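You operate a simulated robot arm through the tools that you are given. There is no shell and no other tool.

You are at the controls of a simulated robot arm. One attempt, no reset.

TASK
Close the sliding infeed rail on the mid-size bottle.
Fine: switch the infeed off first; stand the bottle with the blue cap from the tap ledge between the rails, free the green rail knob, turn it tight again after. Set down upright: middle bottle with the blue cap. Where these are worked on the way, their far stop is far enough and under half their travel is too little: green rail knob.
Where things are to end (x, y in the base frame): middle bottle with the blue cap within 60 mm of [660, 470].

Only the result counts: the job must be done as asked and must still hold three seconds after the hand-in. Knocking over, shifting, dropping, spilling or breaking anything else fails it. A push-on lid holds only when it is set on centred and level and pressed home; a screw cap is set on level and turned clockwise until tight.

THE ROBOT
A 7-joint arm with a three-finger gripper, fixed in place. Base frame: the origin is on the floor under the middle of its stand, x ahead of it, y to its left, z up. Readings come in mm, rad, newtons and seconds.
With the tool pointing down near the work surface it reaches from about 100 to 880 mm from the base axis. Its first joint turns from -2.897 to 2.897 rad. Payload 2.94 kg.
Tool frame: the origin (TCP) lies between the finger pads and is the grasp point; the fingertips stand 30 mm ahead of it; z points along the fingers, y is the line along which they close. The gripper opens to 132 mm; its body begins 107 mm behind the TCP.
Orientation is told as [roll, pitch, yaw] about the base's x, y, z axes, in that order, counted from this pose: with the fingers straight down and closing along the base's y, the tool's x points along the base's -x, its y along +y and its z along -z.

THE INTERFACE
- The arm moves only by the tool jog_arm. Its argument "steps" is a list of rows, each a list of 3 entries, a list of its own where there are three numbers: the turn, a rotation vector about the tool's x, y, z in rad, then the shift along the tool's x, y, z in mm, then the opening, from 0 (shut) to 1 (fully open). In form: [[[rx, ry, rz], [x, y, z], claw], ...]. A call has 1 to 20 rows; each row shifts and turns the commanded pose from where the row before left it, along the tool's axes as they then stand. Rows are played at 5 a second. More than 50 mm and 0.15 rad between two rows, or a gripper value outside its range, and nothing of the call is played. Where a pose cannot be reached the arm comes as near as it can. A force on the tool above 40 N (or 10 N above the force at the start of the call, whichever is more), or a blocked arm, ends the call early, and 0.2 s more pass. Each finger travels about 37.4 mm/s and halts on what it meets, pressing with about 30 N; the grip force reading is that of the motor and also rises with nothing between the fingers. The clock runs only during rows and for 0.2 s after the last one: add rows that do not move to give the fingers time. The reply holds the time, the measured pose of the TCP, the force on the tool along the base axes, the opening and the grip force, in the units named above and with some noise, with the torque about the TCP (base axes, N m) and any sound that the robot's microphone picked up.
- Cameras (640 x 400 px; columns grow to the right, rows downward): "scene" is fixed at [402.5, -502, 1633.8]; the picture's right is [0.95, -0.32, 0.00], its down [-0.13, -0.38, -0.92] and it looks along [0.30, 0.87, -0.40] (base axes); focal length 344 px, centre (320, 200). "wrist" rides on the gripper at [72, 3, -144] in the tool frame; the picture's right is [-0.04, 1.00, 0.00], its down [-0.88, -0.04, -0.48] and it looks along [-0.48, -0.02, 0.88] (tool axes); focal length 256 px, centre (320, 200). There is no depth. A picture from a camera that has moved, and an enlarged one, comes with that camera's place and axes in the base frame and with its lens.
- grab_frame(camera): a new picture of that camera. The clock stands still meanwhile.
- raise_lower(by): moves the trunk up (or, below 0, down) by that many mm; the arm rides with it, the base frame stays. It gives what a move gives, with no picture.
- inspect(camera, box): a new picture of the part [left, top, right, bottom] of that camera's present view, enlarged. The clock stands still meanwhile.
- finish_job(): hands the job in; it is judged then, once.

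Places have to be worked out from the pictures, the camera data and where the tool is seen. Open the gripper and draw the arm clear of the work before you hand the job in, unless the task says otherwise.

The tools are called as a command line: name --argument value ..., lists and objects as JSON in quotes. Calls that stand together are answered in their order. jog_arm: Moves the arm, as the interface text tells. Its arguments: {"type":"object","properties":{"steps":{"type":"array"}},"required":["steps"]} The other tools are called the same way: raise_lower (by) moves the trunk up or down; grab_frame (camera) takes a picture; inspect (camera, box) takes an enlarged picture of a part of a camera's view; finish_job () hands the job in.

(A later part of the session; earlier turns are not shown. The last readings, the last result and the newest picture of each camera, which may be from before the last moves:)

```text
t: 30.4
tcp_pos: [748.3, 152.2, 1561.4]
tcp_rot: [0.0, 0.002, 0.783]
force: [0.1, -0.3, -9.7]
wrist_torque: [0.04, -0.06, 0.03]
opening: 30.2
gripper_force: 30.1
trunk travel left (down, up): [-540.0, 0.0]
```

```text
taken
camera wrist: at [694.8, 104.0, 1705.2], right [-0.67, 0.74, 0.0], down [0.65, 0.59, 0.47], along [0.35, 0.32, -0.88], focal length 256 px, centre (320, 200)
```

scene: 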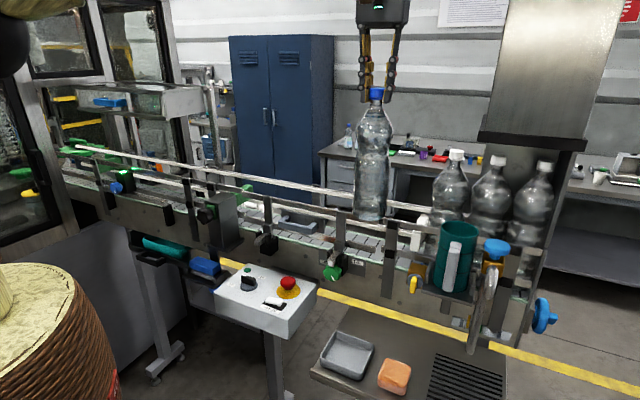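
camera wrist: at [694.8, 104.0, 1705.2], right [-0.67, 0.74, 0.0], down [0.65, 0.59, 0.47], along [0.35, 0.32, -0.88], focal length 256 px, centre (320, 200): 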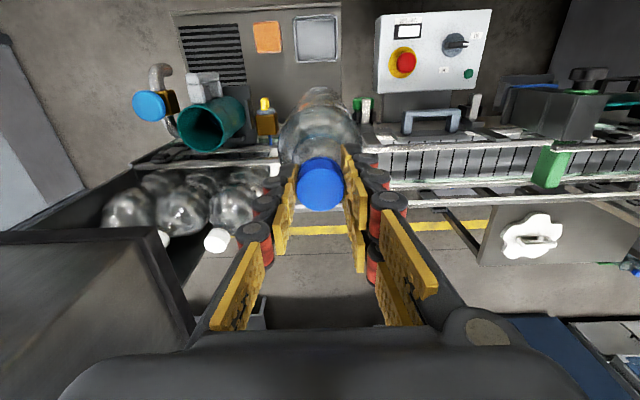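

Bottle is well up (base ≈1265). I move it along the conveyor direction by ~280 mm while still in front of the rail.

jog_arm --steps '[[[0, 0, 0], [0, 12, 0], 0.0], [[0, 0, 0], [0, 20, 0], 0.0], [[0, 0, 0], [0, 25, 0], 0.0], [[0, 0, 0], [0, 25, 0], 0.0], [[0, 0, 0], [0, 25, 0], 0.0], [[0, 0, 0], [0, 25, 0], 0.0], [[0, 0, 0], [0, 25, 0], 0.0], [[0, 0, 0], [0, 25, 0], 0.0], [[0, 0, 0], [0, 25, 0], 0.0], [[0, 0, 0], [0, 25, 0], 0.0], [[0, 0, 0], [0, 25, 0], 0.0], [[0, 0, 0], [0, 15, 0], 0.0], [[0, 0, 0], [0, 8, 0], 0.0], [[0, 0, 0], [0, 0, 0], 0.0]]'

grab_frame --camera "scene"

grab_frame --camera "wrist"

```text
t: 33.5
tcp_pos: [548.8, 350.2, 1561.9]
tcp_rot: [0.0, 0.002, 0.783]
force: [0.4, 0.0, -10.0]
wrist_torque: [-0.02, 0.0, -0.01]
opening: 30.0
gripper_force: 29.9
trunk travel left (down, up): [-540.0, 0.0]
```

```text
taken
```

scene: 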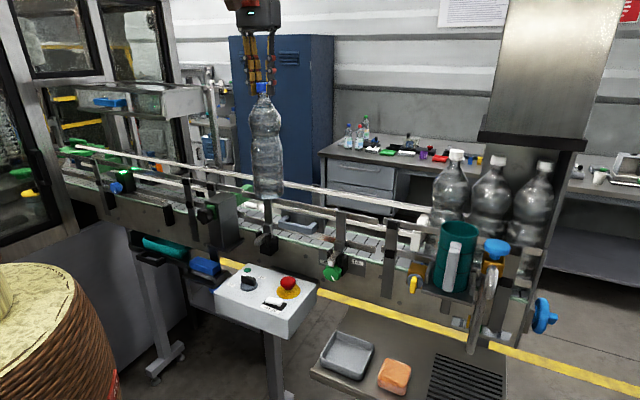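

```text
taken
camera wrist: at [495.8, 300.9, 1705.2], right [-0.67, 0.74, 0.0], down [0.65, 0.59, 0.47], along [0.35, 0.32, -0.88], focal length 256 px, centre (320, 200)
```

wrist: 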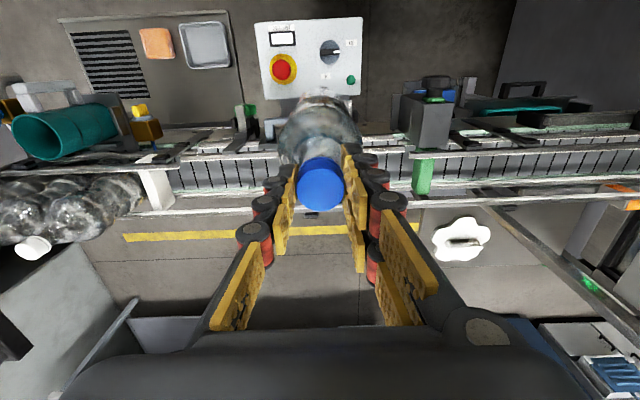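

Now at n≈636, d≈−140. I zoom on the scene to check that the bottle bottom is above the near upper rail before moving it across.

inspect --camera "scene" --box '[200, 70, 360, 270]'

inspect --camera "scene" --box '[230, 160, 310, 220]'

```text
2.00 times, centred on (280, 170) of scene
camera zoom: at [402.5, -502.0, 1633.8], right [0.95, -0.32, 0.0], down [-0.13, -0.38, -0.92], along [0.3, 0.87, -0.4], focal length 687 px, centre (400, 260)
```

zoom: 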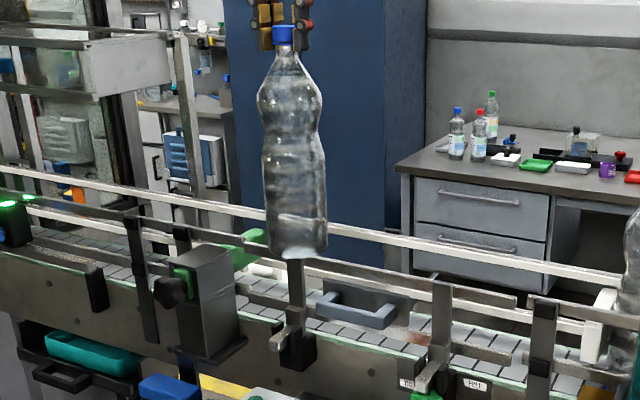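

```text
6.67 times, centred on (270, 190) of scene
camera zoom: at [402.5, -502.0, 1633.8], right [0.95, -0.32, 0.0], down [-0.13, -0.38, -0.92], along [0.3, 0.87, -0.4], focal length 2291 px, centre (653, 267)
```

zoom: 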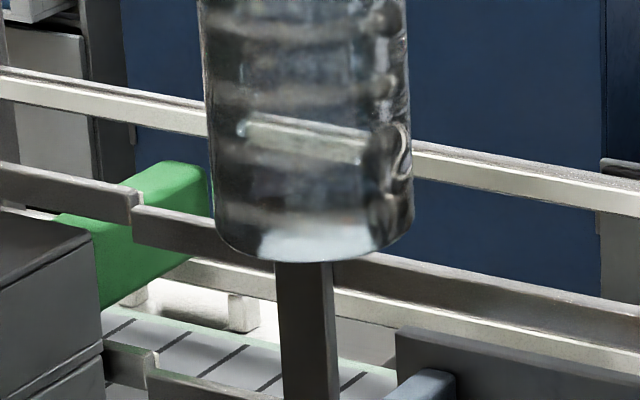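

Bottle base is ~1266 versus rail top ~1221, and its diameter is about 83 mm. I now move it 154 mm across the near rail to n≈790 (about (657, 460)).

jog_arm --steps '[[[0, 0, 0], [-10, 0, 0], 0.0], [[0, 0, 0], [-18, 0, 0], 0.0], [[0, 0, 0], [-20, 0, 0], 0.0], [[0, 0, 0], [-20, 0, 0], 0.0], [[0, 0, 0], [-20, 0, 0], 0.0], [[0, 0, 0], [-20, 0, 0], 0.0], [[0, 0, 0], [-20, 0, 0], 0.0], [[0, 0, 0], [-16, 0, 0], 0.0], [[0, 0, 0], [-10, 0, 0], 0.0], [[0, 0, 0], [0, 0, 0], 0.0], [[0, 0, 0], [0, 0, 0], 0.0]]'

inspect --camera "scene" --box '[220, 80, 380, 260]'

grab_frame --camera "wrist"

```text
t: 35.9
tcp_pos: [658.4, 460.1, 1560.6]
tcp_rot: [-0.001, 0.002, 0.784]
force: [-0.4, 0.2, -10.4]
wrist_torque: [0.02, 0.02, -0.01]
opening: 29.7
gripper_force: 30.6
trunk travel left (down, up): [-540.0, 0.0]
```

```text
2.22 times, centred on (300, 170) of scene
camera zoom: at [402.5, -502.0, 1633.8], right [0.95, -0.32, 0.0], down [-0.13, -0.38, -0.92], along [0.3, 0.87, -0.4], focal length 764 px, centre (364, 267)
```

zoom: 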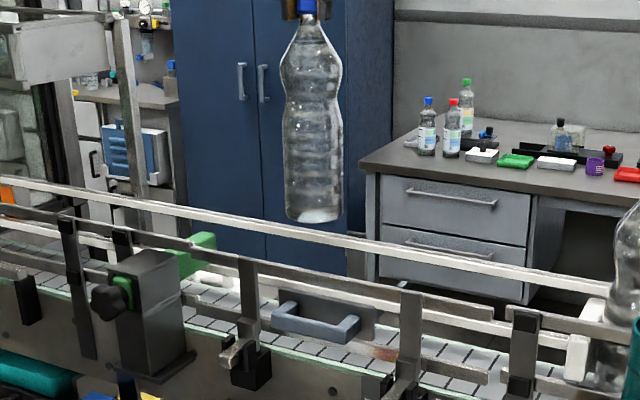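

```text
taken
camera wrist: at [605.2, 410.9, 1705.4], right [-0.67, 0.74, 0.0], down [0.65, 0.59, 0.47], along [0.35, 0.32, -0.88], focal length 256 px, centre (320, 200)
```

wrist: 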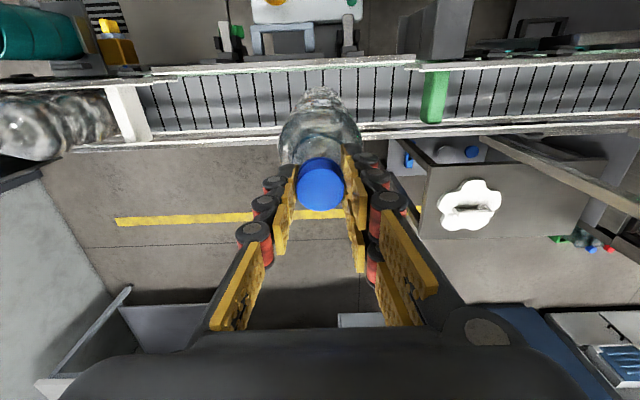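

Before lowering I zoom on both views to confirm the bottle is over the gap between the two upper rails.

inspect --camera "wrist" --box '[240, 40, 400, 140]'

inspect --camera "scene" --box '[240, 140, 360, 240]'

```text
4.00 times, centred on (320, 90) of wrist
camera zoom: at [605.2, 410.9, 1705.4], right [-0.67, 0.74, 0.0], down [0.65, 0.59, 0.47], along [0.35, 0.32, -0.88], focal length 1024 px, centre (320, 640)
```

zoom: 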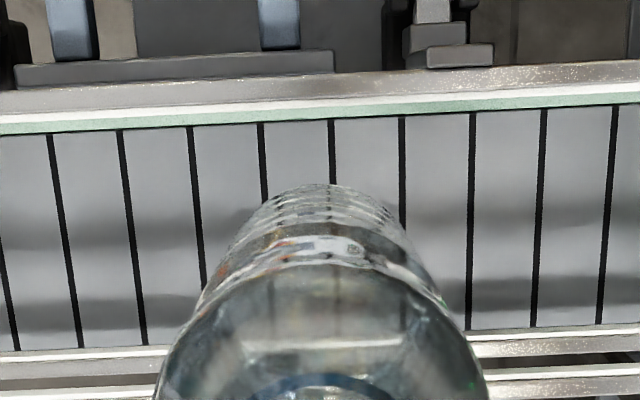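

```text
4.00 times, centred on (300, 190) of scene
camera zoom: at [402.5, -502.0, 1633.8], right [0.95, -0.32, 0.0], down [-0.13, -0.38, -0.92], along [0.3, 0.87, -0.4], focal length 1375 px, centre (400, 240)
```

zoom: 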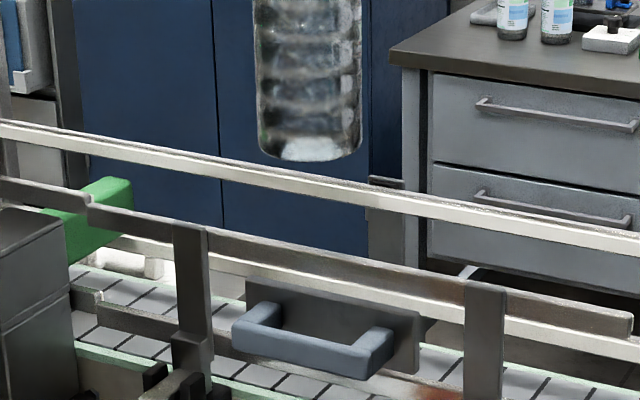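

Gap runs n≈726–842 and the bottle sits at ≈792, so I shift back 4 mm and lower 60 mm, checking that nothing touches.

jog_arm --steps '[[[0, 0, 0], [4, 0, 0], 0.0], [[0, 0, 0], [0, 0, 12], 0.0], [[0, 0, 0], [0, 0, 12], 0.0], [[0, 0, 0], [0, 0, 12], 0.0], [[0, 0, 0], [0, 0, 12], 0.0], [[0, 0, 0], [0, 0, 12], 0.0], [[0, 0, 0], [0, 0, 0], 0.0]]'

inspect --camera "scene" --box '[240, 140, 360, 240]'

inspect --camera "wrist" --box '[240, 40, 400, 140]'

```text
t: 37.5
tcp_pos: [655.4, 455.8, 1501.4]
tcp_rot: [0.001, 0.002, 0.783]
force: [-0.4, -0.1, -10.0]
wrist_torque: [-0.03, 0.02, -0.01]
opening: 29.7
gripper_force: 30.4
trunk travel left (down, up): [-540.0, 0.0]
```

```text
4.00 times, centred on (300, 190) of scene
camera zoom: at [402.5, -502.0, 1633.8], right [0.95, -0.32, 0.0], down [-0.13, -0.38, -0.92], along [0.3, 0.87, -0.4], focal length 1375 px, centre (400, 240)
```

zoom: 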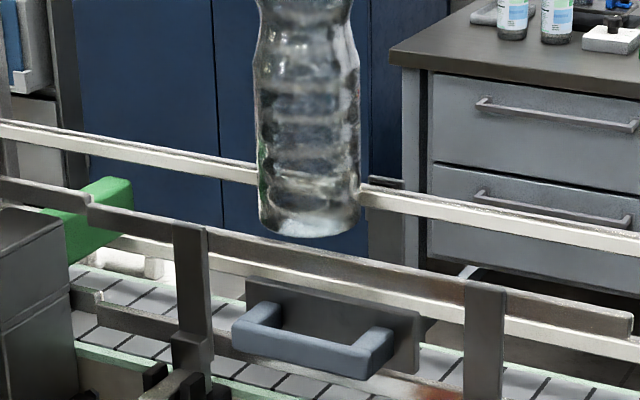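

```text
4.00 times, centred on (320, 90) of wrist
camera zoom: at [602.3, 407.6, 1645.6], right [-0.67, 0.74, 0.0], down [0.65, 0.59, 0.47], along [0.35, 0.32, -0.88], focal length 1024 px, centre (320, 640)
```

zoom: 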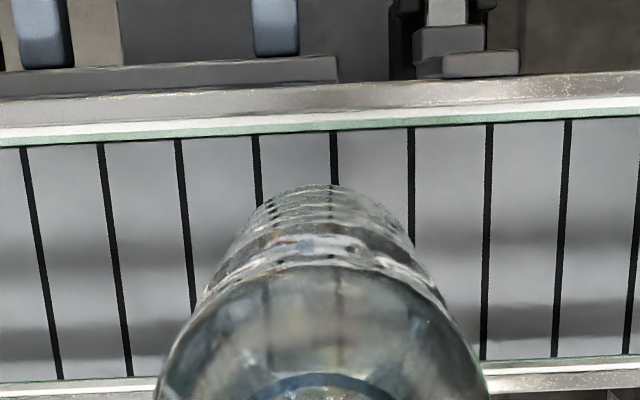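

Bottle is passing cleanly between the rails. I continue lowering 90 mm with force checks.

jog_arm --steps '[[[0, 0, 0], [0, 0, 12], 0.0], [[0, 0, 0], [0, 0, 12], 0.0], [[0, 0, 0], [0, 0, 12], 0.0], [[0, 0, 0], [0, 0, 12], 0.0], [[0, 0, 0], [0, 0, 12], 0.0], [[0, 0, 0], [0, 0, 12], 0.0], [[0, 0, 0], [0, 0, 10], 0.0], [[0, 0, 0], [0, 0, 8], 0.0], [[0, 0, 0], [0, 0, 0], 0.0]]'

inspect --camera "scene" --box '[240, 140, 360, 240]'

inspect --camera "wrist" --box '[240, 40, 400, 140]'

```text
t: 39.5
tcp_pos: [653.7, 457.3, 1411.7]
tcp_rot: [0.0, 0.002, 0.784]
force: [0.8, 0.1, -10.4]
wrist_torque: [-0.02, 0.01, 0.01]
opening: 30.0
gripper_force: 29.6
trunk travel left (down, up): [-540.0, 0.0]
```

```text
4.00 times, centred on (300, 190) of scene
camera zoom: at [402.5, -502.0, 1633.8], right [0.95, -0.32, 0.0], down [-0.13, -0.38, -0.92], along [0.3, 0.87, -0.4], focal length 1375 px, centre (400, 240)
```

zoom: 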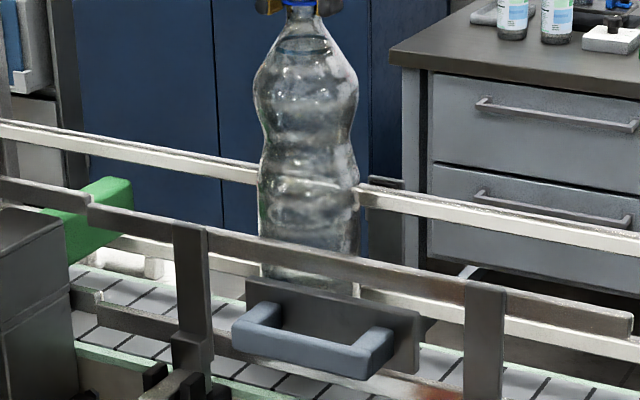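

```text
4.00 times, centred on (320, 90) of wrist
camera zoom: at [601.7, 408.7, 1554.6], right [-0.67, 0.74, 0.0], down [0.65, 0.59, 0.47], along [0.35, 0.32, -0.88], focal length 1024 px, centre (320, 640)
```

zoom: 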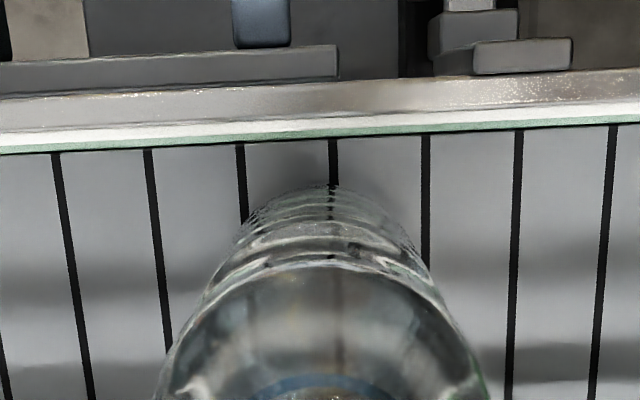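

No contact yet (−10.4 N). Lowering now in 3 mm steps, looking for the weight to come off.

jog_arm --steps '[[[0, 0, 0], [0, 0, 3], 0.0], [[0, 0, 0], [0, 0, 3], 0.0], [[0, 0, 0], [0, 0, 3], 0.0], [[0, 0, 0], [0, 0, 3], 0.0], [[0, 0, 0], [0, 0, 0], 0.0]]'

jog_arm --steps '[[[0, 0, 0], [0, 0, 2], 0.0], [[0, 0, 0], [0, 0, 2], 0.0], [[0, 0, 0], [0, 0, 0], 0.0]]'

```text
t: 40.6
tcp_pos: [655.3, 457.7, 1397.7]
tcp_rot: [0.0, 0.002, 0.784]
force: [0.2, -0.1, -9.9]
wrist_torque: [-0.01, -0.04, 0.0]
opening: 29.6
gripper_force: 30.1
trunk travel left (down, up): [-540.0, 0.0]
```

```text
t: 41.5
tcp_pos: [654.2, 457.0, 1394.1]
tcp_rot: [0.001, 0.001, 0.783]
force: [0.2, 0.4, -10.0]
wrist_torque: [0.01, 0.0, 0.01]
opening: 29.8
gripper_force: 30.1
trunk travel left (down, up): [-540.0, 0.0]
```

Still hanging freely; I keep lowering in small steps.

jog_arm --steps '[[[0, 0, 0], [0, 0, 2], 0.0], [[0, 0, 0], [0, 0, 2], 0.0], [[0, 0, 0], [0, 0, 0], 0.0]]'

jog_arm --steps '[[[0, 0, 0], [0, 0, 2], 0.0], [[0, 0, 0], [0, 0, 2], 0.0], [[0, 0, 0], [0, 0, 0], 0.0]]'

```text
t: 42.2
tcp_pos: [656.0, 457.2, 1390.5]
tcp_rot: [-0.001, 0.002, 0.784]
force: [-0.3, 0.3, -10.3]
wrist_torque: [0.0, 0.02, 0.0]
opening: 30.1
gripper_force: 29.8
trunk travel left (down, up): [-540.0, 0.0]
```

```text
t: 43.0
tcp_pos: [654.4, 456.8, 1386.7]
tcp_rot: [0.001, 0.002, 0.784]
force: [-0.2, 0.2, -9.3]
wrist_torque: [-0.02, -0.01, -0.02]
opening: 30.2
gripper_force: 30.1
trunk travel left (down, up): [-540.0, 0.0]
```

inspect --camera "scene" --box '[250, 170, 350, 250]'

inspect --camera "wrist" --box '[240, 40, 400, 140]'

```text
5.00 times, centred on (300, 210) of scene
camera zoom: at [402.5, -502.0, 1633.8], right [0.95, -0.32, 0.0], down [-0.13, -0.38, -0.92], along [0.3, 0.87, -0.4], focal length 1718 px, centre (420, 150)
```

zoom: 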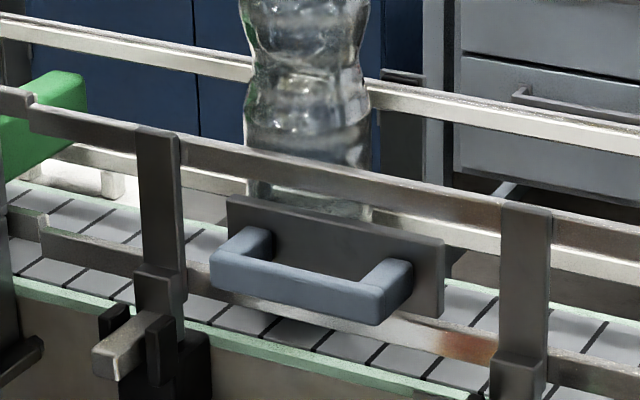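

```text
4.00 times, centred on (320, 90) of wrist
camera zoom: at [602.3, 408.2, 1531.0], right [-0.67, 0.74, 0.0], down [0.65, 0.59, 0.47], along [0.35, 0.32, -0.88], focal length 1024 px, centre (320, 640)
```

zoom: 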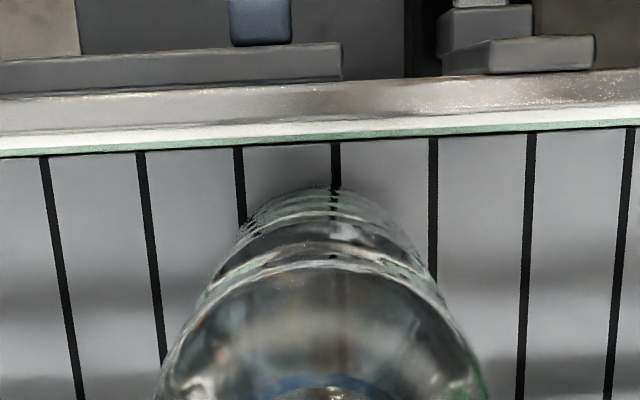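

Conveyor plates still seem a little below the bottle. I continue in 2 mm steps.

jog_arm --steps '[[[0, 0, 0], [0, 0, 2], 0.0], [[0, 0, 0], [0, 0, 2], 0.0], [[0, 0, 0], [0, 0, 2], 0.0], [[0, 0, 0], [0, 0, 0], 0.0]]'

jog_arm --steps '[[[0, 0, 0], [0, 0, 2], 0.0], [[0, 0, 0], [0, 0, 2], 0.0], [[0, 0, 0], [0, 0, 0], 0.0]]'

```text
t: 44.0
tcp_pos: [655.1, 457.1, 1381.2]
tcp_rot: [0.0, 0.003, 0.782]
force: [-0.1, -0.7, -9.6]
wrist_torque: [0.03, 0.01, 0.0]
opening: 29.7
gripper_force: 30.1
trunk travel left (down, up): [-540.0, 0.0]
```

```text
t: 44.9
tcp_pos: [655.0, 456.8, 1377.8]
tcp_rot: [-0.001, 0.001, 0.783]
force: [0.0, -0.1, -10.6]
wrist_torque: [0.02, 0.0, 0.01]
opening: 30.0
gripper_force: 30.0
trunk travel left (down, up): [-540.0, 0.0]
```

jog_arm --steps '[[[0, 0, 0], [0, 0, 2], 0.0], [[0, 0, 0], [0, 0, 2], 0.0], [[0, 0, 0], [0, 0, 2], 0.0], [[0, 0, 0], [0, 0, 0], 0.0]]'

inspect --camera "scene" --box '[270, 190, 330, 240]'

```text
t: 45.9
tcp_pos: [653.8, 456.7, 1375.5]
tcp_rot: [-0.001, -0.008, 0.785]
force: [0.2, 3.2, 21.2]
wrist_torque: [0.16, -0.01, 0.11]
opening: 30.0
gripper_force: 29.9
trunk travel left (down, up): [-540.0, 0.0]
```

```text
8.00 times, centred on (300, 215) of scene
camera zoom: at [402.5, -502.0, 1633.8], right [0.95, -0.32, 0.0], down [-0.13, -0.38, -0.92], along [0.3, 0.87, -0.4], focal length 2749 px, centre (480, 80)
```

zoom: 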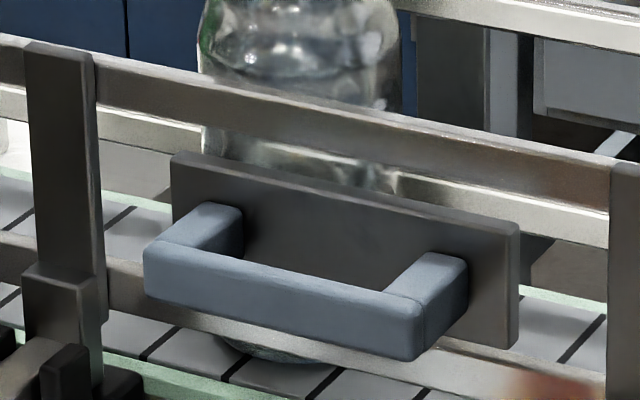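

Contact: the belt now carries the bottle (+21 N). I ease up a few millimetres to relieve the load before opening.

jog_arm --steps '[[[0, 0, 0], [0, 0, -1.5], 0.0], [[0, 0, 0], [0, 0, -1], 0.0], [[0, 0, 0], [0, 0, 0], 0.0]]'

```text
t: 46.6
tcp_pos: [654.5, 456.3, 1374.3]
tcp_rot: [0.001, -0.003, 0.784]
force: [3.2, 4.4, 17.0]
wrist_torque: [0.45, -0.44, 0.07]
opening: 30.3
gripper_force: 29.9
trunk travel left (down, up): [-540.0, 0.0]
```

jog_arm --steps '[[[0, 0, 0], [0, 0, -1], 0.0], [[0, 0, 0], [0, 0, -1], 0.0], [[0, 0, 0], [0, 0, 0], 0.0]]'

inspect --camera "scene" --box '[250, 110, 350, 250]'

```text
t: 47.5
tcp_pos: [653.3, 455.6, 1374.5]
tcp_rot: [0.0, 0.001, 0.782]
force: [2.4, 3.1, 5.6]
wrist_torque: [0.5, -0.48, 0.08]
opening: 30.0
gripper_force: 29.9
trunk travel left (down, up): [-540.0, 0.0]
```

```text
2.86 times, centred on (300, 180) of scene
camera zoom: at [402.5, -502.0, 1633.8], right [0.95, -0.32, 0.0], down [-0.13, -0.38, -0.92], along [0.3, 0.87, -0.4], focal length 982 px, centre (377, 257)
```

zoom: 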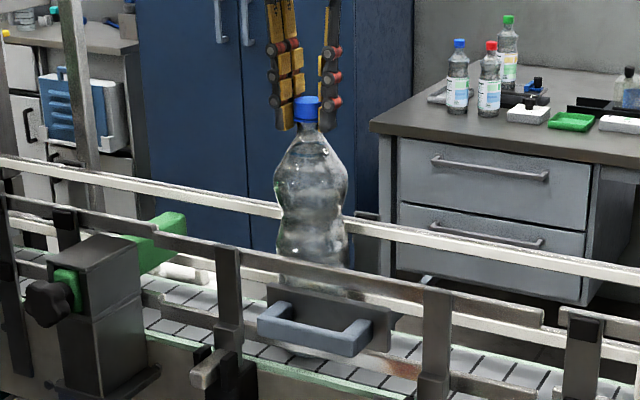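

The load is nearly neutral (+5.6 N). I raise 1 mm more and open the fingers gradually.

jog_arm --steps '[[[0, 0, 0], [0, 0, -1], 0.0], [[0, 0, 0], [0, 0, 0], 0.1], [[0, 0, 0], [0, 0, 0], 0.23], [[0, 0, 0], [0, 0, 0], 0.28], [[0, 0, 0], [0, 0, 0], 0.34], [[0, 0, 0], [0, 0, 0], 0.42], [[0, 0, 0], [0, 0, 0], 0.5], [[0, 0, 0], [0, 0, 0], 0.5]]'

inspect --camera "scene" --box '[250, 110, 350, 250]'

grab_frame --camera "wrist"

```text
t: 49.2
tcp_pos: [654.5, 455.4, 1377.1]
tcp_rot: [0.0, 0.001, 0.784]
force: [0.1, -0.4, 0.3]
wrist_torque: [0.0, -0.03, 0.0]
opening: 66.1
gripper_force: 0.0
trunk travel left (down, up): [-540.0, 0.0]
```

```text
2.86 times, centred on (300, 180) of scene
camera zoom: at [402.5, -502.0, 1633.8], right [0.95, -0.32, 0.0], down [-0.13, -0.38, -0.92], along [0.3, 0.87, -0.4], focal length 982 px, centre (377, 257)
```

zoom: 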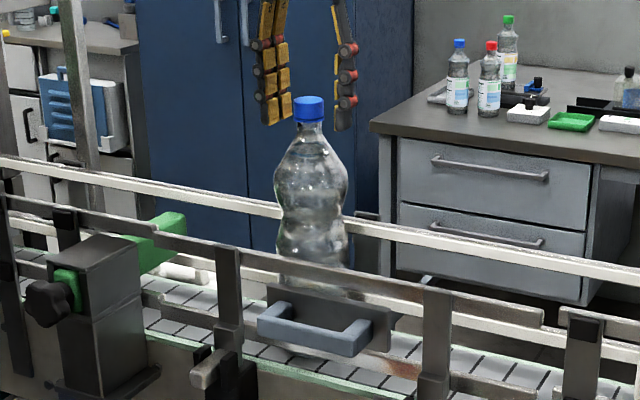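

```text
taken
camera wrist: at [601.4, 407.4, 1521.0], right [-0.67, 0.74, 0.0], down [0.65, 0.59, 0.48], along [0.35, 0.32, -0.88], focal length 256 px, centre (320, 200)
```

wrist: 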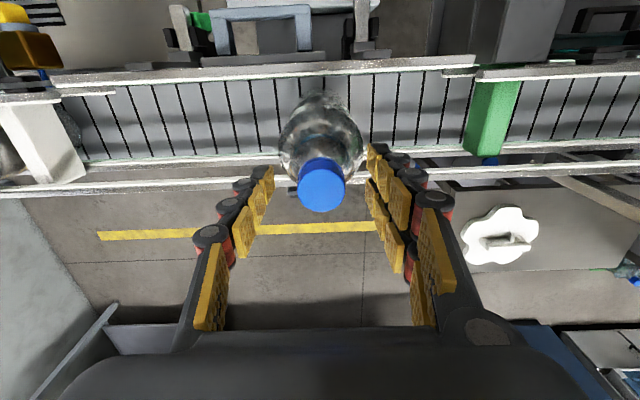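

The bottle stands freely near (654.5, 458). I rise clear of the cap, back out over the robot side and go toward the green knob to view it from the front.

jog_arm --steps '[[[0, 0, 0], [0, 0, -20], 0.5], [[0, 0, 0], [0, 0, -35], 0.5], [[0, 0, 0], [0, 0, -40], 0.5], [[0, 0, 0], [36, -30, 0], 0.3], [[0, 0, 0], [36, -30, 0], 0.2], [[0, 0, 0], [36, -30, 0], 0.2], [[0, 0, 0], [36, -30, 0], 0.2], [[0, 0, 0], [36, -30, 0], 0.2], [[0, 0, 0], [36, -30, 0], 0.2], [[0, 0, 0], [0, 0, 40], 0.2], [[0, 0, 0], [0, 0, 45], 0.2], [[0, 0, 0], [0, 0, 45], 0.2], [[0, 0, 0], [0, 0, 45], 0.2], [[0, 0, 0], [0, 0, 45], 0.2], [[0, 0, 0], [0, 0, 45], 0.2], [[0, 0, 0], [0, 0, 0], 0.2]]'

grab_frame --camera "wrist"

grab_frame --camera "scene"

```text
t: 52.6
tcp_pos: [627.4, 175.9, 1205.8]
tcp_rot: [0.0, -0.001, 0.784]
force: [-0.2, -0.5, -0.3]
wrist_torque: [-0.06, 0.0, 0.01]
opening: 26.3
gripper_force: 0.1
trunk travel left (down, up): [-540.0, 0.0]
```

```text
taken
camera wrist: at [575.1, 127.4, 1349.5], right [-0.67, 0.74, 0.0], down [0.65, 0.59, 0.48], along [0.35, 0.32, -0.88], focal length 256 px, centre (320, 200)
```

wrist: 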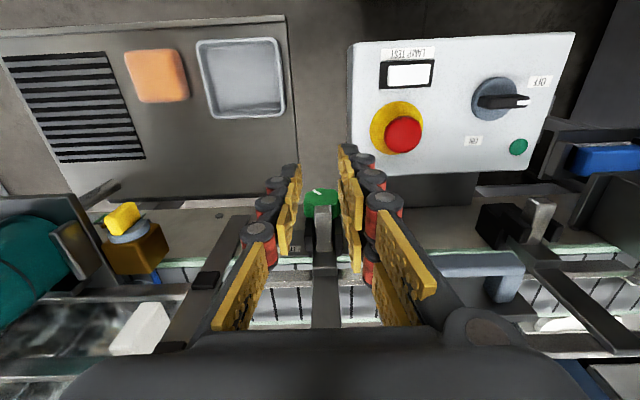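

```text
taken
```

scene: 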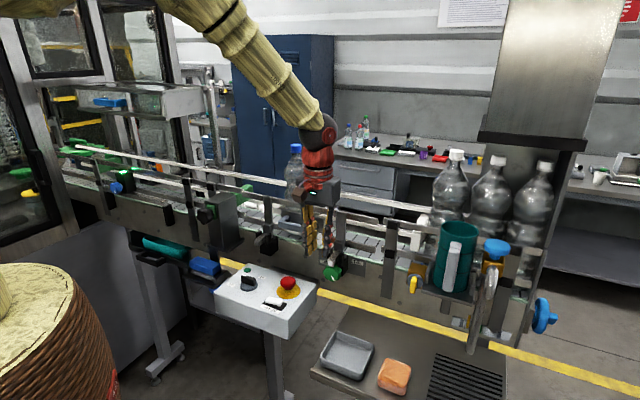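

inspect --camera "wrist" --box '[260, 160, 380, 280]'

jog_arm --steps '[[[0, -0.13, 0], [0, 0, 0], 0.2], [[0, -0.13, 0], [0, 0, 0], 0.2], [[0, -0.13, 0], [0, 0, 0], 0.2], [[0, -0.13, 0], [0, 0, 0], 0.2], [[0, 0, 0], [0, 0, 0], 0.2]]'

grab_frame --camera "wrist"

```text
3.33 times, centred on (320, 220) of wrist
camera zoom: at [575.1, 127.4, 1349.5], right [-0.67, 0.74, 0.0], down [0.65, 0.59, 0.48], along [0.35, 0.32, -0.88], focal length 853 px, centre (320, 133)
```

zoom: 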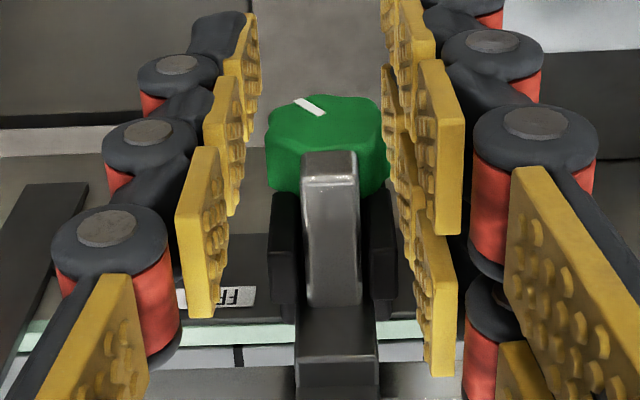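

```text
t: 53.9
tcp_pos: [629.6, 178.1, 1206.9]
tcp_rot: [0.0, -0.522, 0.785]
force: [0.2, 0.3, 0.0]
wrist_torque: [0.01, -0.04, -0.01]
opening: 26.5
gripper_force: 0.0
trunk travel left (down, up): [-540.0, 0.0]
```

```text
taken
camera wrist: at [532.8, 84.2, 1295.6], right [-0.68, 0.73, 0.02], down [0.4, 0.34, 0.85], along [0.62, 0.58, -0.53], focal length 256 px, centre (320, 200)
```

wrist: 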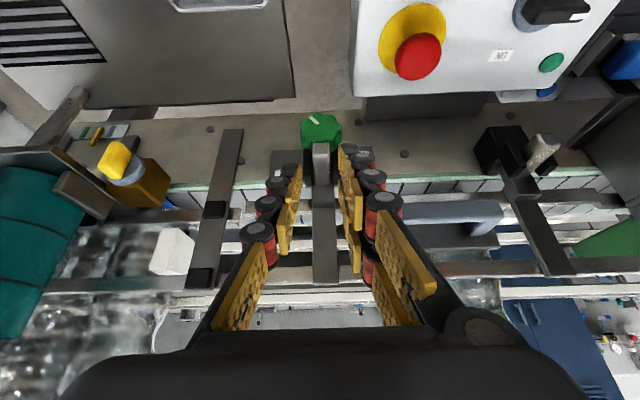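

FREE label is on the right side of the knob as seen from the front. I lower the tilted hand so the wrist camera sees the knob's front face.

jog_arm --steps '[[[0, 0, 0], [17.5, 0, 30.3], 0.2], [[0, 0, 0], [17.5, 0, 30.3], 0.2], [[0, 0, 0], [17.5, 0, 30.3], 0.2], [[0, 0, 0], [0, 0, 0], 0.2]]'

grab_frame --camera "wrist"

inspect --camera "wrist" --box '[240, 70, 400, 190]'

```text
t: 54.9
tcp_pos: [626.7, 173.5, 1102.8]
tcp_rot: [0.0, -0.52, 0.785]
force: [-1.1, -0.8, 0.7]
wrist_torque: [0.03, 0.03, -0.01]
opening: 26.4
gripper_force: 0.1
trunk travel left (down, up): [-540.0, 0.0]
```

```text
taken
camera wrist: at [530.4, 82.3, 1192.4], right [-0.68, 0.73, 0.02], down [0.4, 0.34, 0.85], along [0.62, 0.59, -0.53], focal length 256 px, centre (320, 200)
```

wrist: 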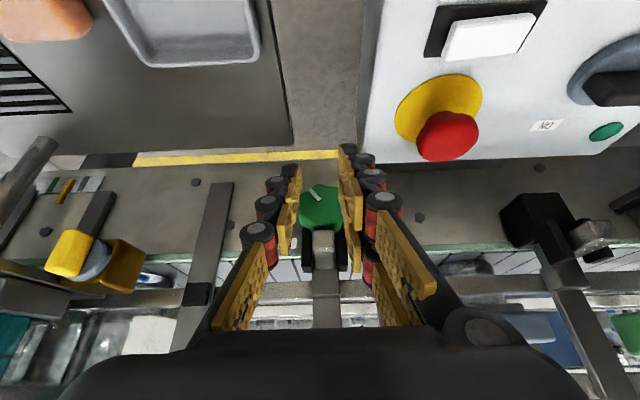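

```text
3.33 times, centred on (320, 130) of wrist
camera zoom: at [530.4, 82.3, 1192.4], right [-0.68, 0.73, 0.02], down [0.4, 0.34, 0.85], along [0.62, 0.59, -0.53], focal length 853 px, centre (320, 433)
```

zoom: 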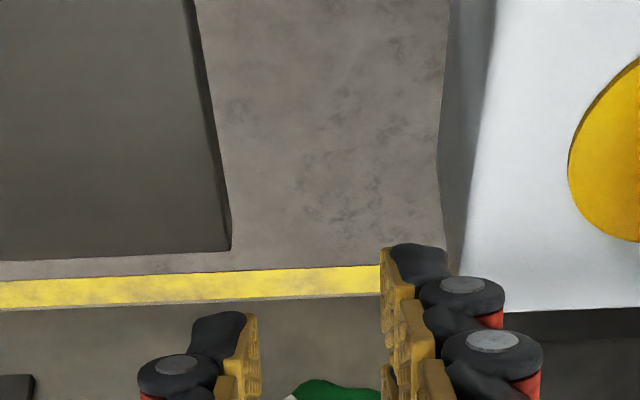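

inspect --camera "wrist" --box '[270, 160, 370, 270]'

inspect --camera "scene" --box '[270, 200, 390, 300]'

```text
3.64 times, centred on (320, 215) of wrist
camera zoom: at [530.4, 82.3, 1192.4], right [-0.68, 0.73, 0.02], down [0.4, 0.34, 0.85], along [0.62, 0.59, -0.53], focal length 931 px, centre (320, 146)
```

zoom: 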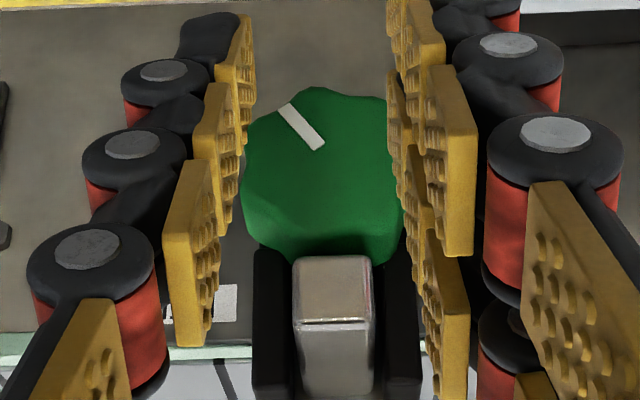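

```text
4.00 times, centred on (330, 250) of scene
camera zoom: at [402.5, -502.0, 1633.8], right [0.95, -0.32, 0.0], down [-0.13, -0.38, -0.92], along [0.3, 0.87, -0.4], focal length 1375 px, centre (280, 0)
```

zoom: 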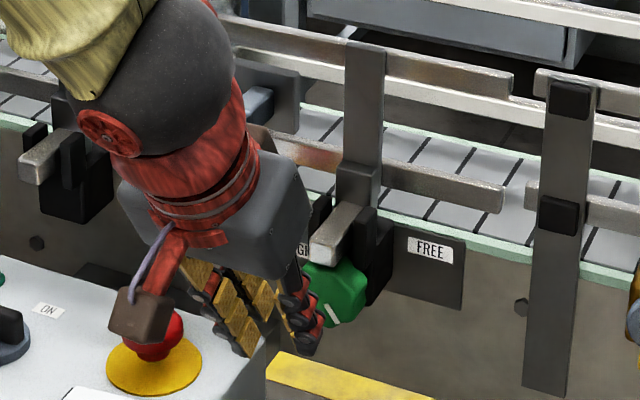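

The view gives: knob front face n≈644.5, centre d≈−321.5, z≈1066, radius ≈21.5, pointer at about 5 o'clock; the silver bar end is just above it. I tilt the hand to 60° from vertical so that it clears the control box, and open to ~70 mm.

jog_arm --steps '[[[0, -0.131, 0], [0, 0, 0], 0.4], [[0, -0.131, 0], [0, 0, 0], 0.55], [[0, -0.131, 0], [0, 0, 0], 0.55], [[0, -0.131, 0], [0, 0, 0], 0.55], [[0, 0, 0], [0, 0, 0], 0.55], [[0, 0, 0], [0, 0, 0], 0.55]]'

grab_frame --camera "wrist"

inspect --camera "scene" --box '[220, 170, 400, 320]'

```text
t: 56.2
tcp_pos: [629.0, 176.7, 1102.8]
tcp_rot: [0.0, -1.046, 0.783]
force: [0.0, 0.4, 0.4]
wrist_torque: [0.0, -0.02, 0.04]
opening: 72.6
gripper_force: 0.1
trunk travel left (down, up): [-540.0, 0.0]
```

```text
taken
camera wrist: at [512.9, 65.0, 1112.9], right [-0.69, 0.72, 0.04], down [0.05, -0.01, 1.0], along [0.72, 0.69, -0.03], focal length 256 px, centre (320, 200)
```

wrist: 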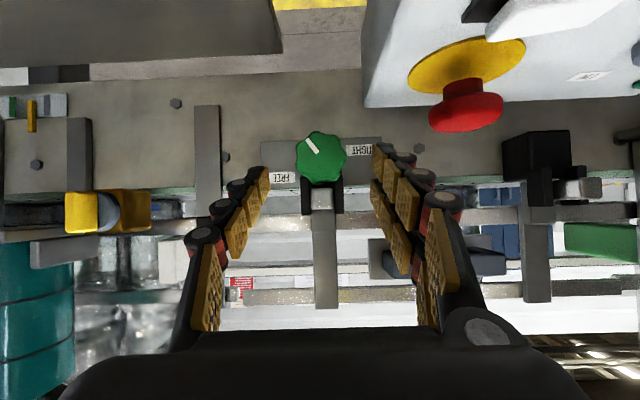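

```text
2.67 times, centred on (310, 245) of scene
camera zoom: at [402.5, -502.0, 1633.8], right [0.95, -0.32, 0.0], down [-0.13, -0.38, -0.92], along [0.3, 0.87, -0.4], focal length 916 px, centre (347, 80)
```

zoom: 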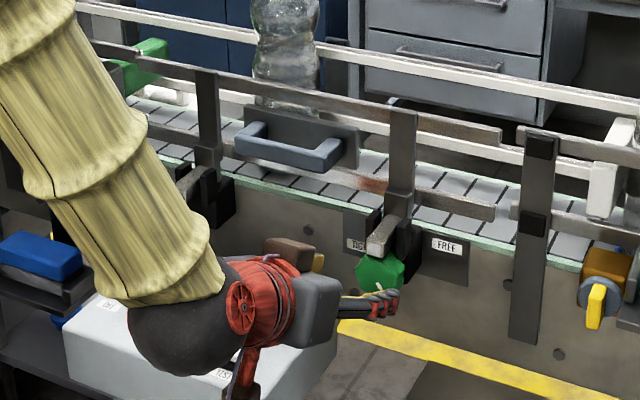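

Now I have a frontal view. I zoom in on the knob to refine its centre and pointer angle.

inspect --camera "wrist" --box '[260, 110, 390, 220]'

```text
3.64 times, centred on (325, 165) of wrist
camera zoom: at [512.9, 65.0, 1112.9], right [-0.69, 0.72, 0.04], down [0.05, -0.01, 1.0], along [0.72, 0.69, -0.03], focal length 931 px, centre (302, 327)
```

zoom: 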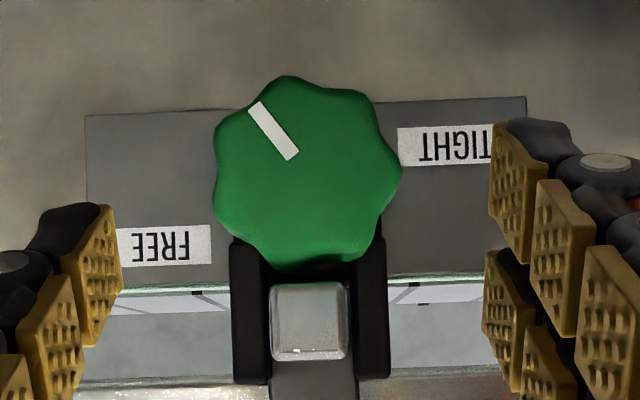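

Pointer is ~38° right of straight down; FREE label is on the right, TIGHT on the left, so freeing is counter-clockwise (pointer toward FREE). I lean the hand 15° clockwise, then line up with the knob and approach along the tool axis.

jog_arm --steps '[[[-0.0655, 0, 0.1134], [0, 0, 0], 0.55], [[-0.0655, 0, 0.1134], [0, 0, 0], 0.55], [[0, 0, 0], [-10.1, -9.5, 0], 0.55], [[0, 0, 0], [0, 0, 20], 0.55], [[0, 0, 0], [0, 0, 0], 0.55]]'

grab_frame --camera "wrist"

inspect --camera "scene" --box '[220, 170, 400, 320]'

```text
t: 57.5
tcp_pos: [649.2, 185.1, 1097.6]
tcp_rot: [0.493, -0.988, 0.363]
force: [-0.4, -0.4, 0.2]
wrist_torque: [-0.02, -0.03, -0.03]
opening: 72.5
gripper_force: 0.1
trunk travel left (down, up): [-540.0, 0.0]
```

```text
taken
camera wrist: at [536.0, 71.8, 1108.5], right [-0.66, 0.69, 0.3], down [0.23, -0.19, 0.95], along [0.72, 0.7, -0.04], focal length 256 px, centre (320, 200)
```

wrist: 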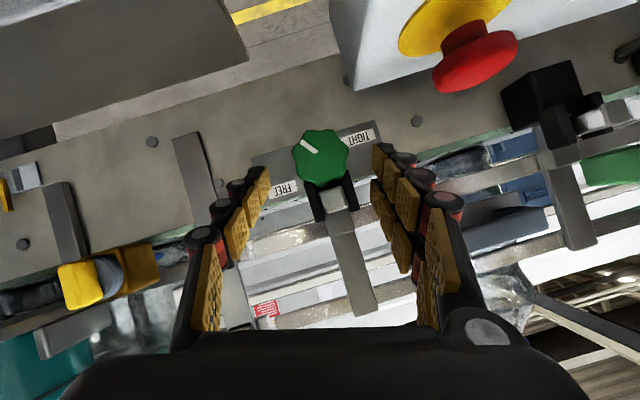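

```text
2.67 times, centred on (310, 245) of scene
camera zoom: at [402.5, -502.0, 1633.8], right [0.95, -0.32, 0.0], down [-0.13, -0.38, -0.92], along [0.3, 0.87, -0.4], focal length 916 px, centre (347, 80)
```

zoom: 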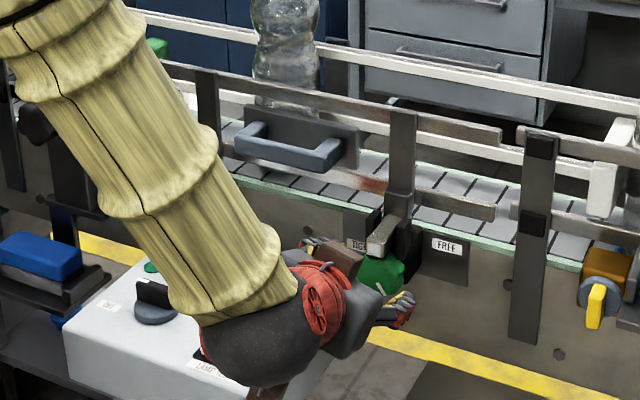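

The knob is aligned with the tool axis (knob at row 158, axis at ~156). I advance the remaining ~42 mm slowly.

jog_arm --steps '[[[0, 0, 0], [0, 0, 14], 0.55], [[0, 0, 0], [0, 0, 12], 0.55], [[0, 0, 0], [0, 0, 8], 0.55], [[0, 0, 0], [0, 0, 5], 0.55], [[0, 0, 0], [0, 0, 3], 0.55], [[0, 0, 0], [0, 0, 0], 0.55]]'

grab_frame --camera "wrist"

inspect --camera "wrist" --box '[240, 120, 420, 260]'

inspect --camera "scene" --box '[220, 170, 400, 320]'

```text
t: 58.9
tcp_pos: [672.7, 215.2, 1077.9]
tcp_rot: [0.49, -0.989, 0.363]
force: [-1.1, 0.4, -0.2]
wrist_torque: [0.01, 0.0, -0.01]
opening: 72.2
gripper_force: 0.1
trunk travel left (down, up): [-540.0, 0.0]
```

```text
taken
camera wrist: at [559.0, 102.1, 1088.0], right [-0.66, 0.69, 0.29], down [0.23, -0.19, 0.95], along [0.72, 0.7, -0.04], focal length 256 px, centre (320, 200)
```

wrist: 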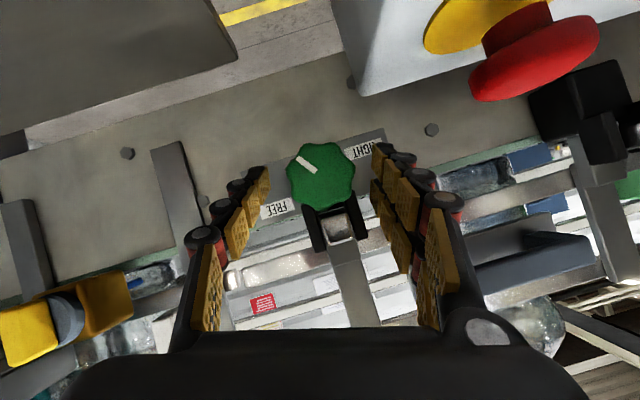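

```text
2.86 times, centred on (330, 190) of wrist
camera zoom: at [559.0, 102.1, 1088.0], right [-0.66, 0.69, 0.29], down [0.23, -0.19, 0.95], along [0.72, 0.7, -0.04], focal length 731 px, centre (291, 229)
```

zoom: 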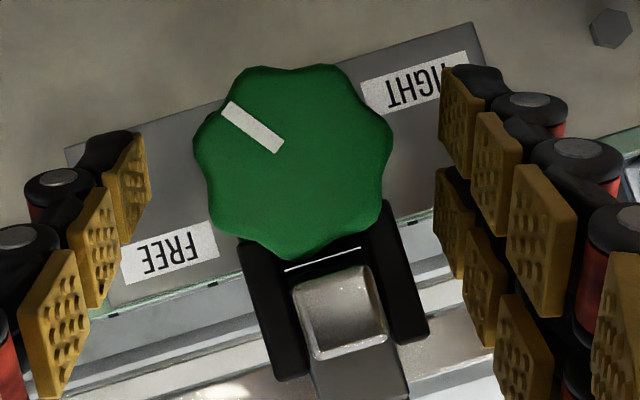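

```text
2.67 times, centred on (310, 245) of scene
camera zoom: at [402.5, -502.0, 1633.8], right [0.95, -0.32, 0.0], down [-0.13, -0.38, -0.92], along [0.3, 0.87, -0.4], focal length 916 px, centre (347, 80)
```

zoom: 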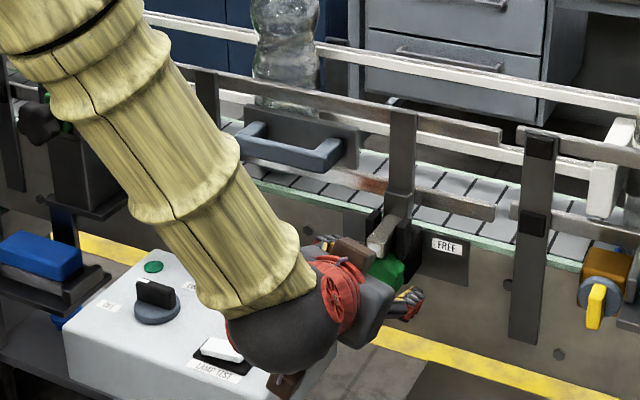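

Knob is centred between the pads with clearance. I close on it.

jog_arm --steps '[[[0, 0, 0], [0, 0, 0], 0.4], [[0, 0, 0], [0, 0, 0], 0.3], [[0, 0, 0], [0, 0, 0], 0.1], [[0, 0, 0], [0, 0, 0], 0.0], [[0, 0, 0], [0, 0, 0], 0.0], [[0, 0, 0], [0, 0, 0], 0.0]]'

inspect --camera "wrist" --box '[240, 120, 420, 260]'

```text
t: 60.2
tcp_pos: [672.8, 215.0, 1077.3]
tcp_rot: [0.49, -0.989, 0.364]
force: [-1.4, 1.4, 1.0]
wrist_torque: [-0.07, 0.14, -0.15]
opening: 47.0
gripper_force: 44.8
trunk travel left (down, up): [-540.0, 0.0]
```

```text
2.86 times, centred on (330, 190) of wrist
camera zoom: at [558.7, 102.3, 1088.0], right [-0.66, 0.69, 0.29], down [0.23, -0.19, 0.95], along [0.72, 0.7, -0.04], focal length 731 px, centre (291, 229)
```

zoom: 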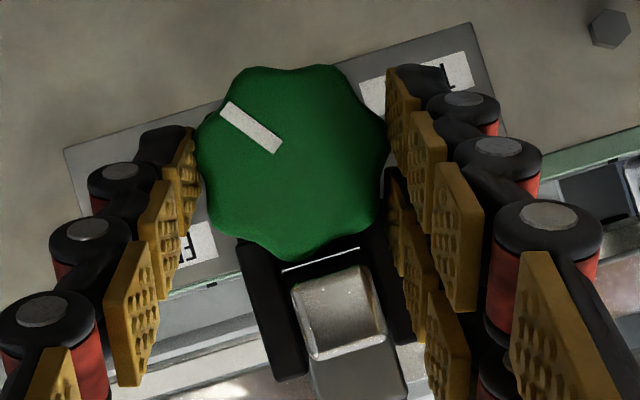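

Gripped (47 mm). I turn counter-clockwise 15° as a first test, following the knob axis.

jog_arm --steps '[[[0.0655, 0, -0.1134], [0, 1.57, 0], 0.0], [[0.0655, 0, -0.1134], [0, 1.57, 0], 0.0], [[0, 0, 0], [0, 0, 0], 0.0]]'

inspect --camera "wrist" --box '[240, 120, 420, 260]'

```text
t: 61.0
tcp_pos: [670.7, 217.9, 1077.4]
tcp_rot: [-0.005, -1.045, 0.788]
force: [0.6, 4.7, 1.0]
wrist_torque: [0.56, -0.48, -0.4]
opening: 46.5
gripper_force: 44.9
trunk travel left (down, up): [-540.0, 0.0]
```

```text
2.86 times, centred on (330, 190) of wrist
camera zoom: at [554.5, 106.3, 1087.9], right [-0.69, 0.72, 0.04], down [0.05, 0.0, 1.0], along [0.72, 0.69, -0.03], focal length 731 px, centre (291, 229)
```

zoom: 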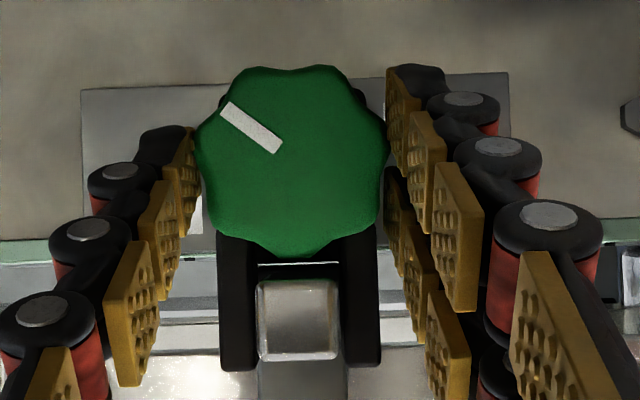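

The knob turns with the hand (pointer moved toward FREE, little torque). I continue 22° more and check.

jog_arm --steps '[[[0.0655, 0, -0.1134], [0, 1.57, 0], 0.0], [[0.0655, 0, -0.1134], [0, 1.57, 0], 0.0], [[0.0655, 0, -0.1134], [0, 1.57, 0], 0.0], [[0, 0, 0], [0, 0, 0], 0.0]]'

grab_frame --camera "wrist"

inspect --camera "scene" --box '[220, 170, 400, 320]'

```text
t: 62.1
tcp_pos: [669.2, 220.3, 1077.5]
tcp_rot: [-0.351, -1.007, 1.099]
force: [-19.4, 13.0, 10.4]
wrist_torque: [1.06, -0.62, 0.95]
opening: 46.7
gripper_force: 44.7
out of reach, approached as far as the arm can: row 2, 3
trunk travel left (down, up): [-540.0, 0.0]
stopped in row 4: the force on the tool passed its limit at 41 N (the readings are from after the stop); the commanded pose is now the measured one
```

```text
taken
camera wrist: at [553.7, 107.6, 1088.5], right [-0.69, 0.7, -0.15], down [-0.08, 0.13, 0.99], along [0.72, 0.7, -0.04], focal length 256 px, centre (320, 200)
```

wrist: 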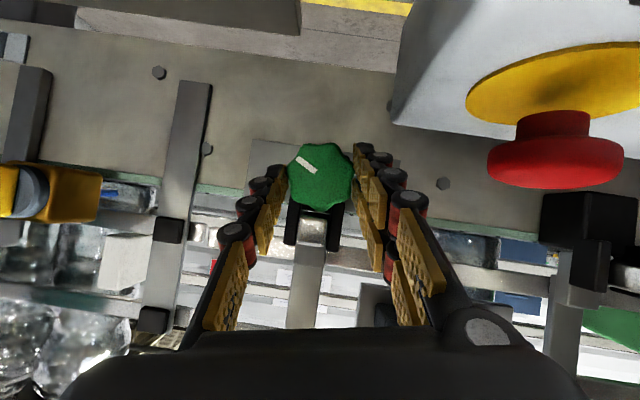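

```text
2.67 times, centred on (310, 245) of scene
camera zoom: at [402.5, -502.0, 1633.8], right [0.95, -0.32, 0.0], down [-0.13, -0.38, -0.92], along [0.3, 0.87, -0.4], focal length 916 px, centre (347, 80)
```

zoom: 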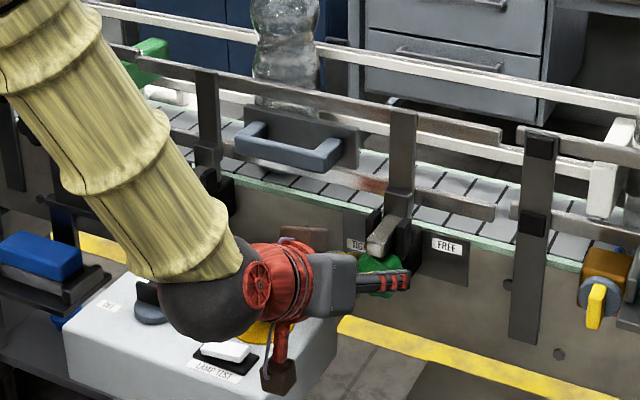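

The arm hit a joint limit (not the knob) – the knob has gone ~26° so far. With the trunk fully up the wrist is cramped, so I open, back out along the tool axis, go up, and then lower the trunk to gain wrist range.

jog_arm --steps '[[[0, 0, 0], [0, 0, 0], 0.2], [[0, 0, 0], [0, 0, 0], 0.4], [[0, 0, 0], [0, 0, 0], 0.55], [[0, 0, 0], [0, 0, 0], 0.55], [[0, 0, 0], [0, 0, -15], 0.55], [[0, 0, 0], [0, 0, -25], 0.55], [[0, 0, 0], [0, 0, -30], 0.55], [[0, 0, 0], [0, 0, 0], 0.55]]'

grab_frame --camera "wrist"

```text
t: 63.9
tcp_pos: [633.3, 175.3, 1115.2]
tcp_rot: [-0.328, -1.006, 1.079]
force: [-0.3, 0.1, 0.1]
wrist_torque: [-0.04, 0.02, 0.01]
opening: 72.8
gripper_force: 0.2
out of reach, approached as far as the arm can: row 7
trunk travel left (down, up): [-540.0, 0.0]
```

```text
taken
camera wrist: at [518.4, 63.7, 1127.8], right [-0.7, 0.71, -0.14], down [-0.07, 0.13, 0.99], along [0.72, 0.7, -0.04], focal length 256 px, centre (320, 200)
```

wrist: 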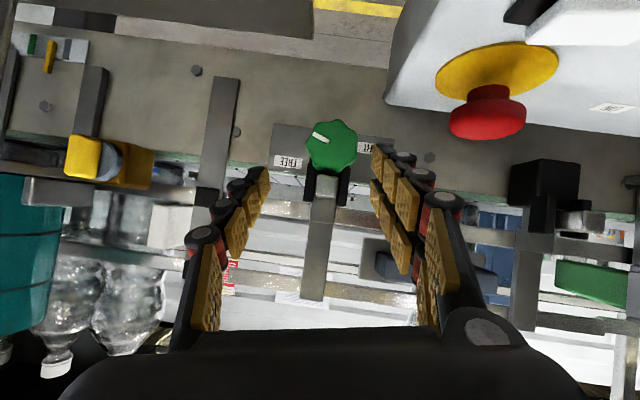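

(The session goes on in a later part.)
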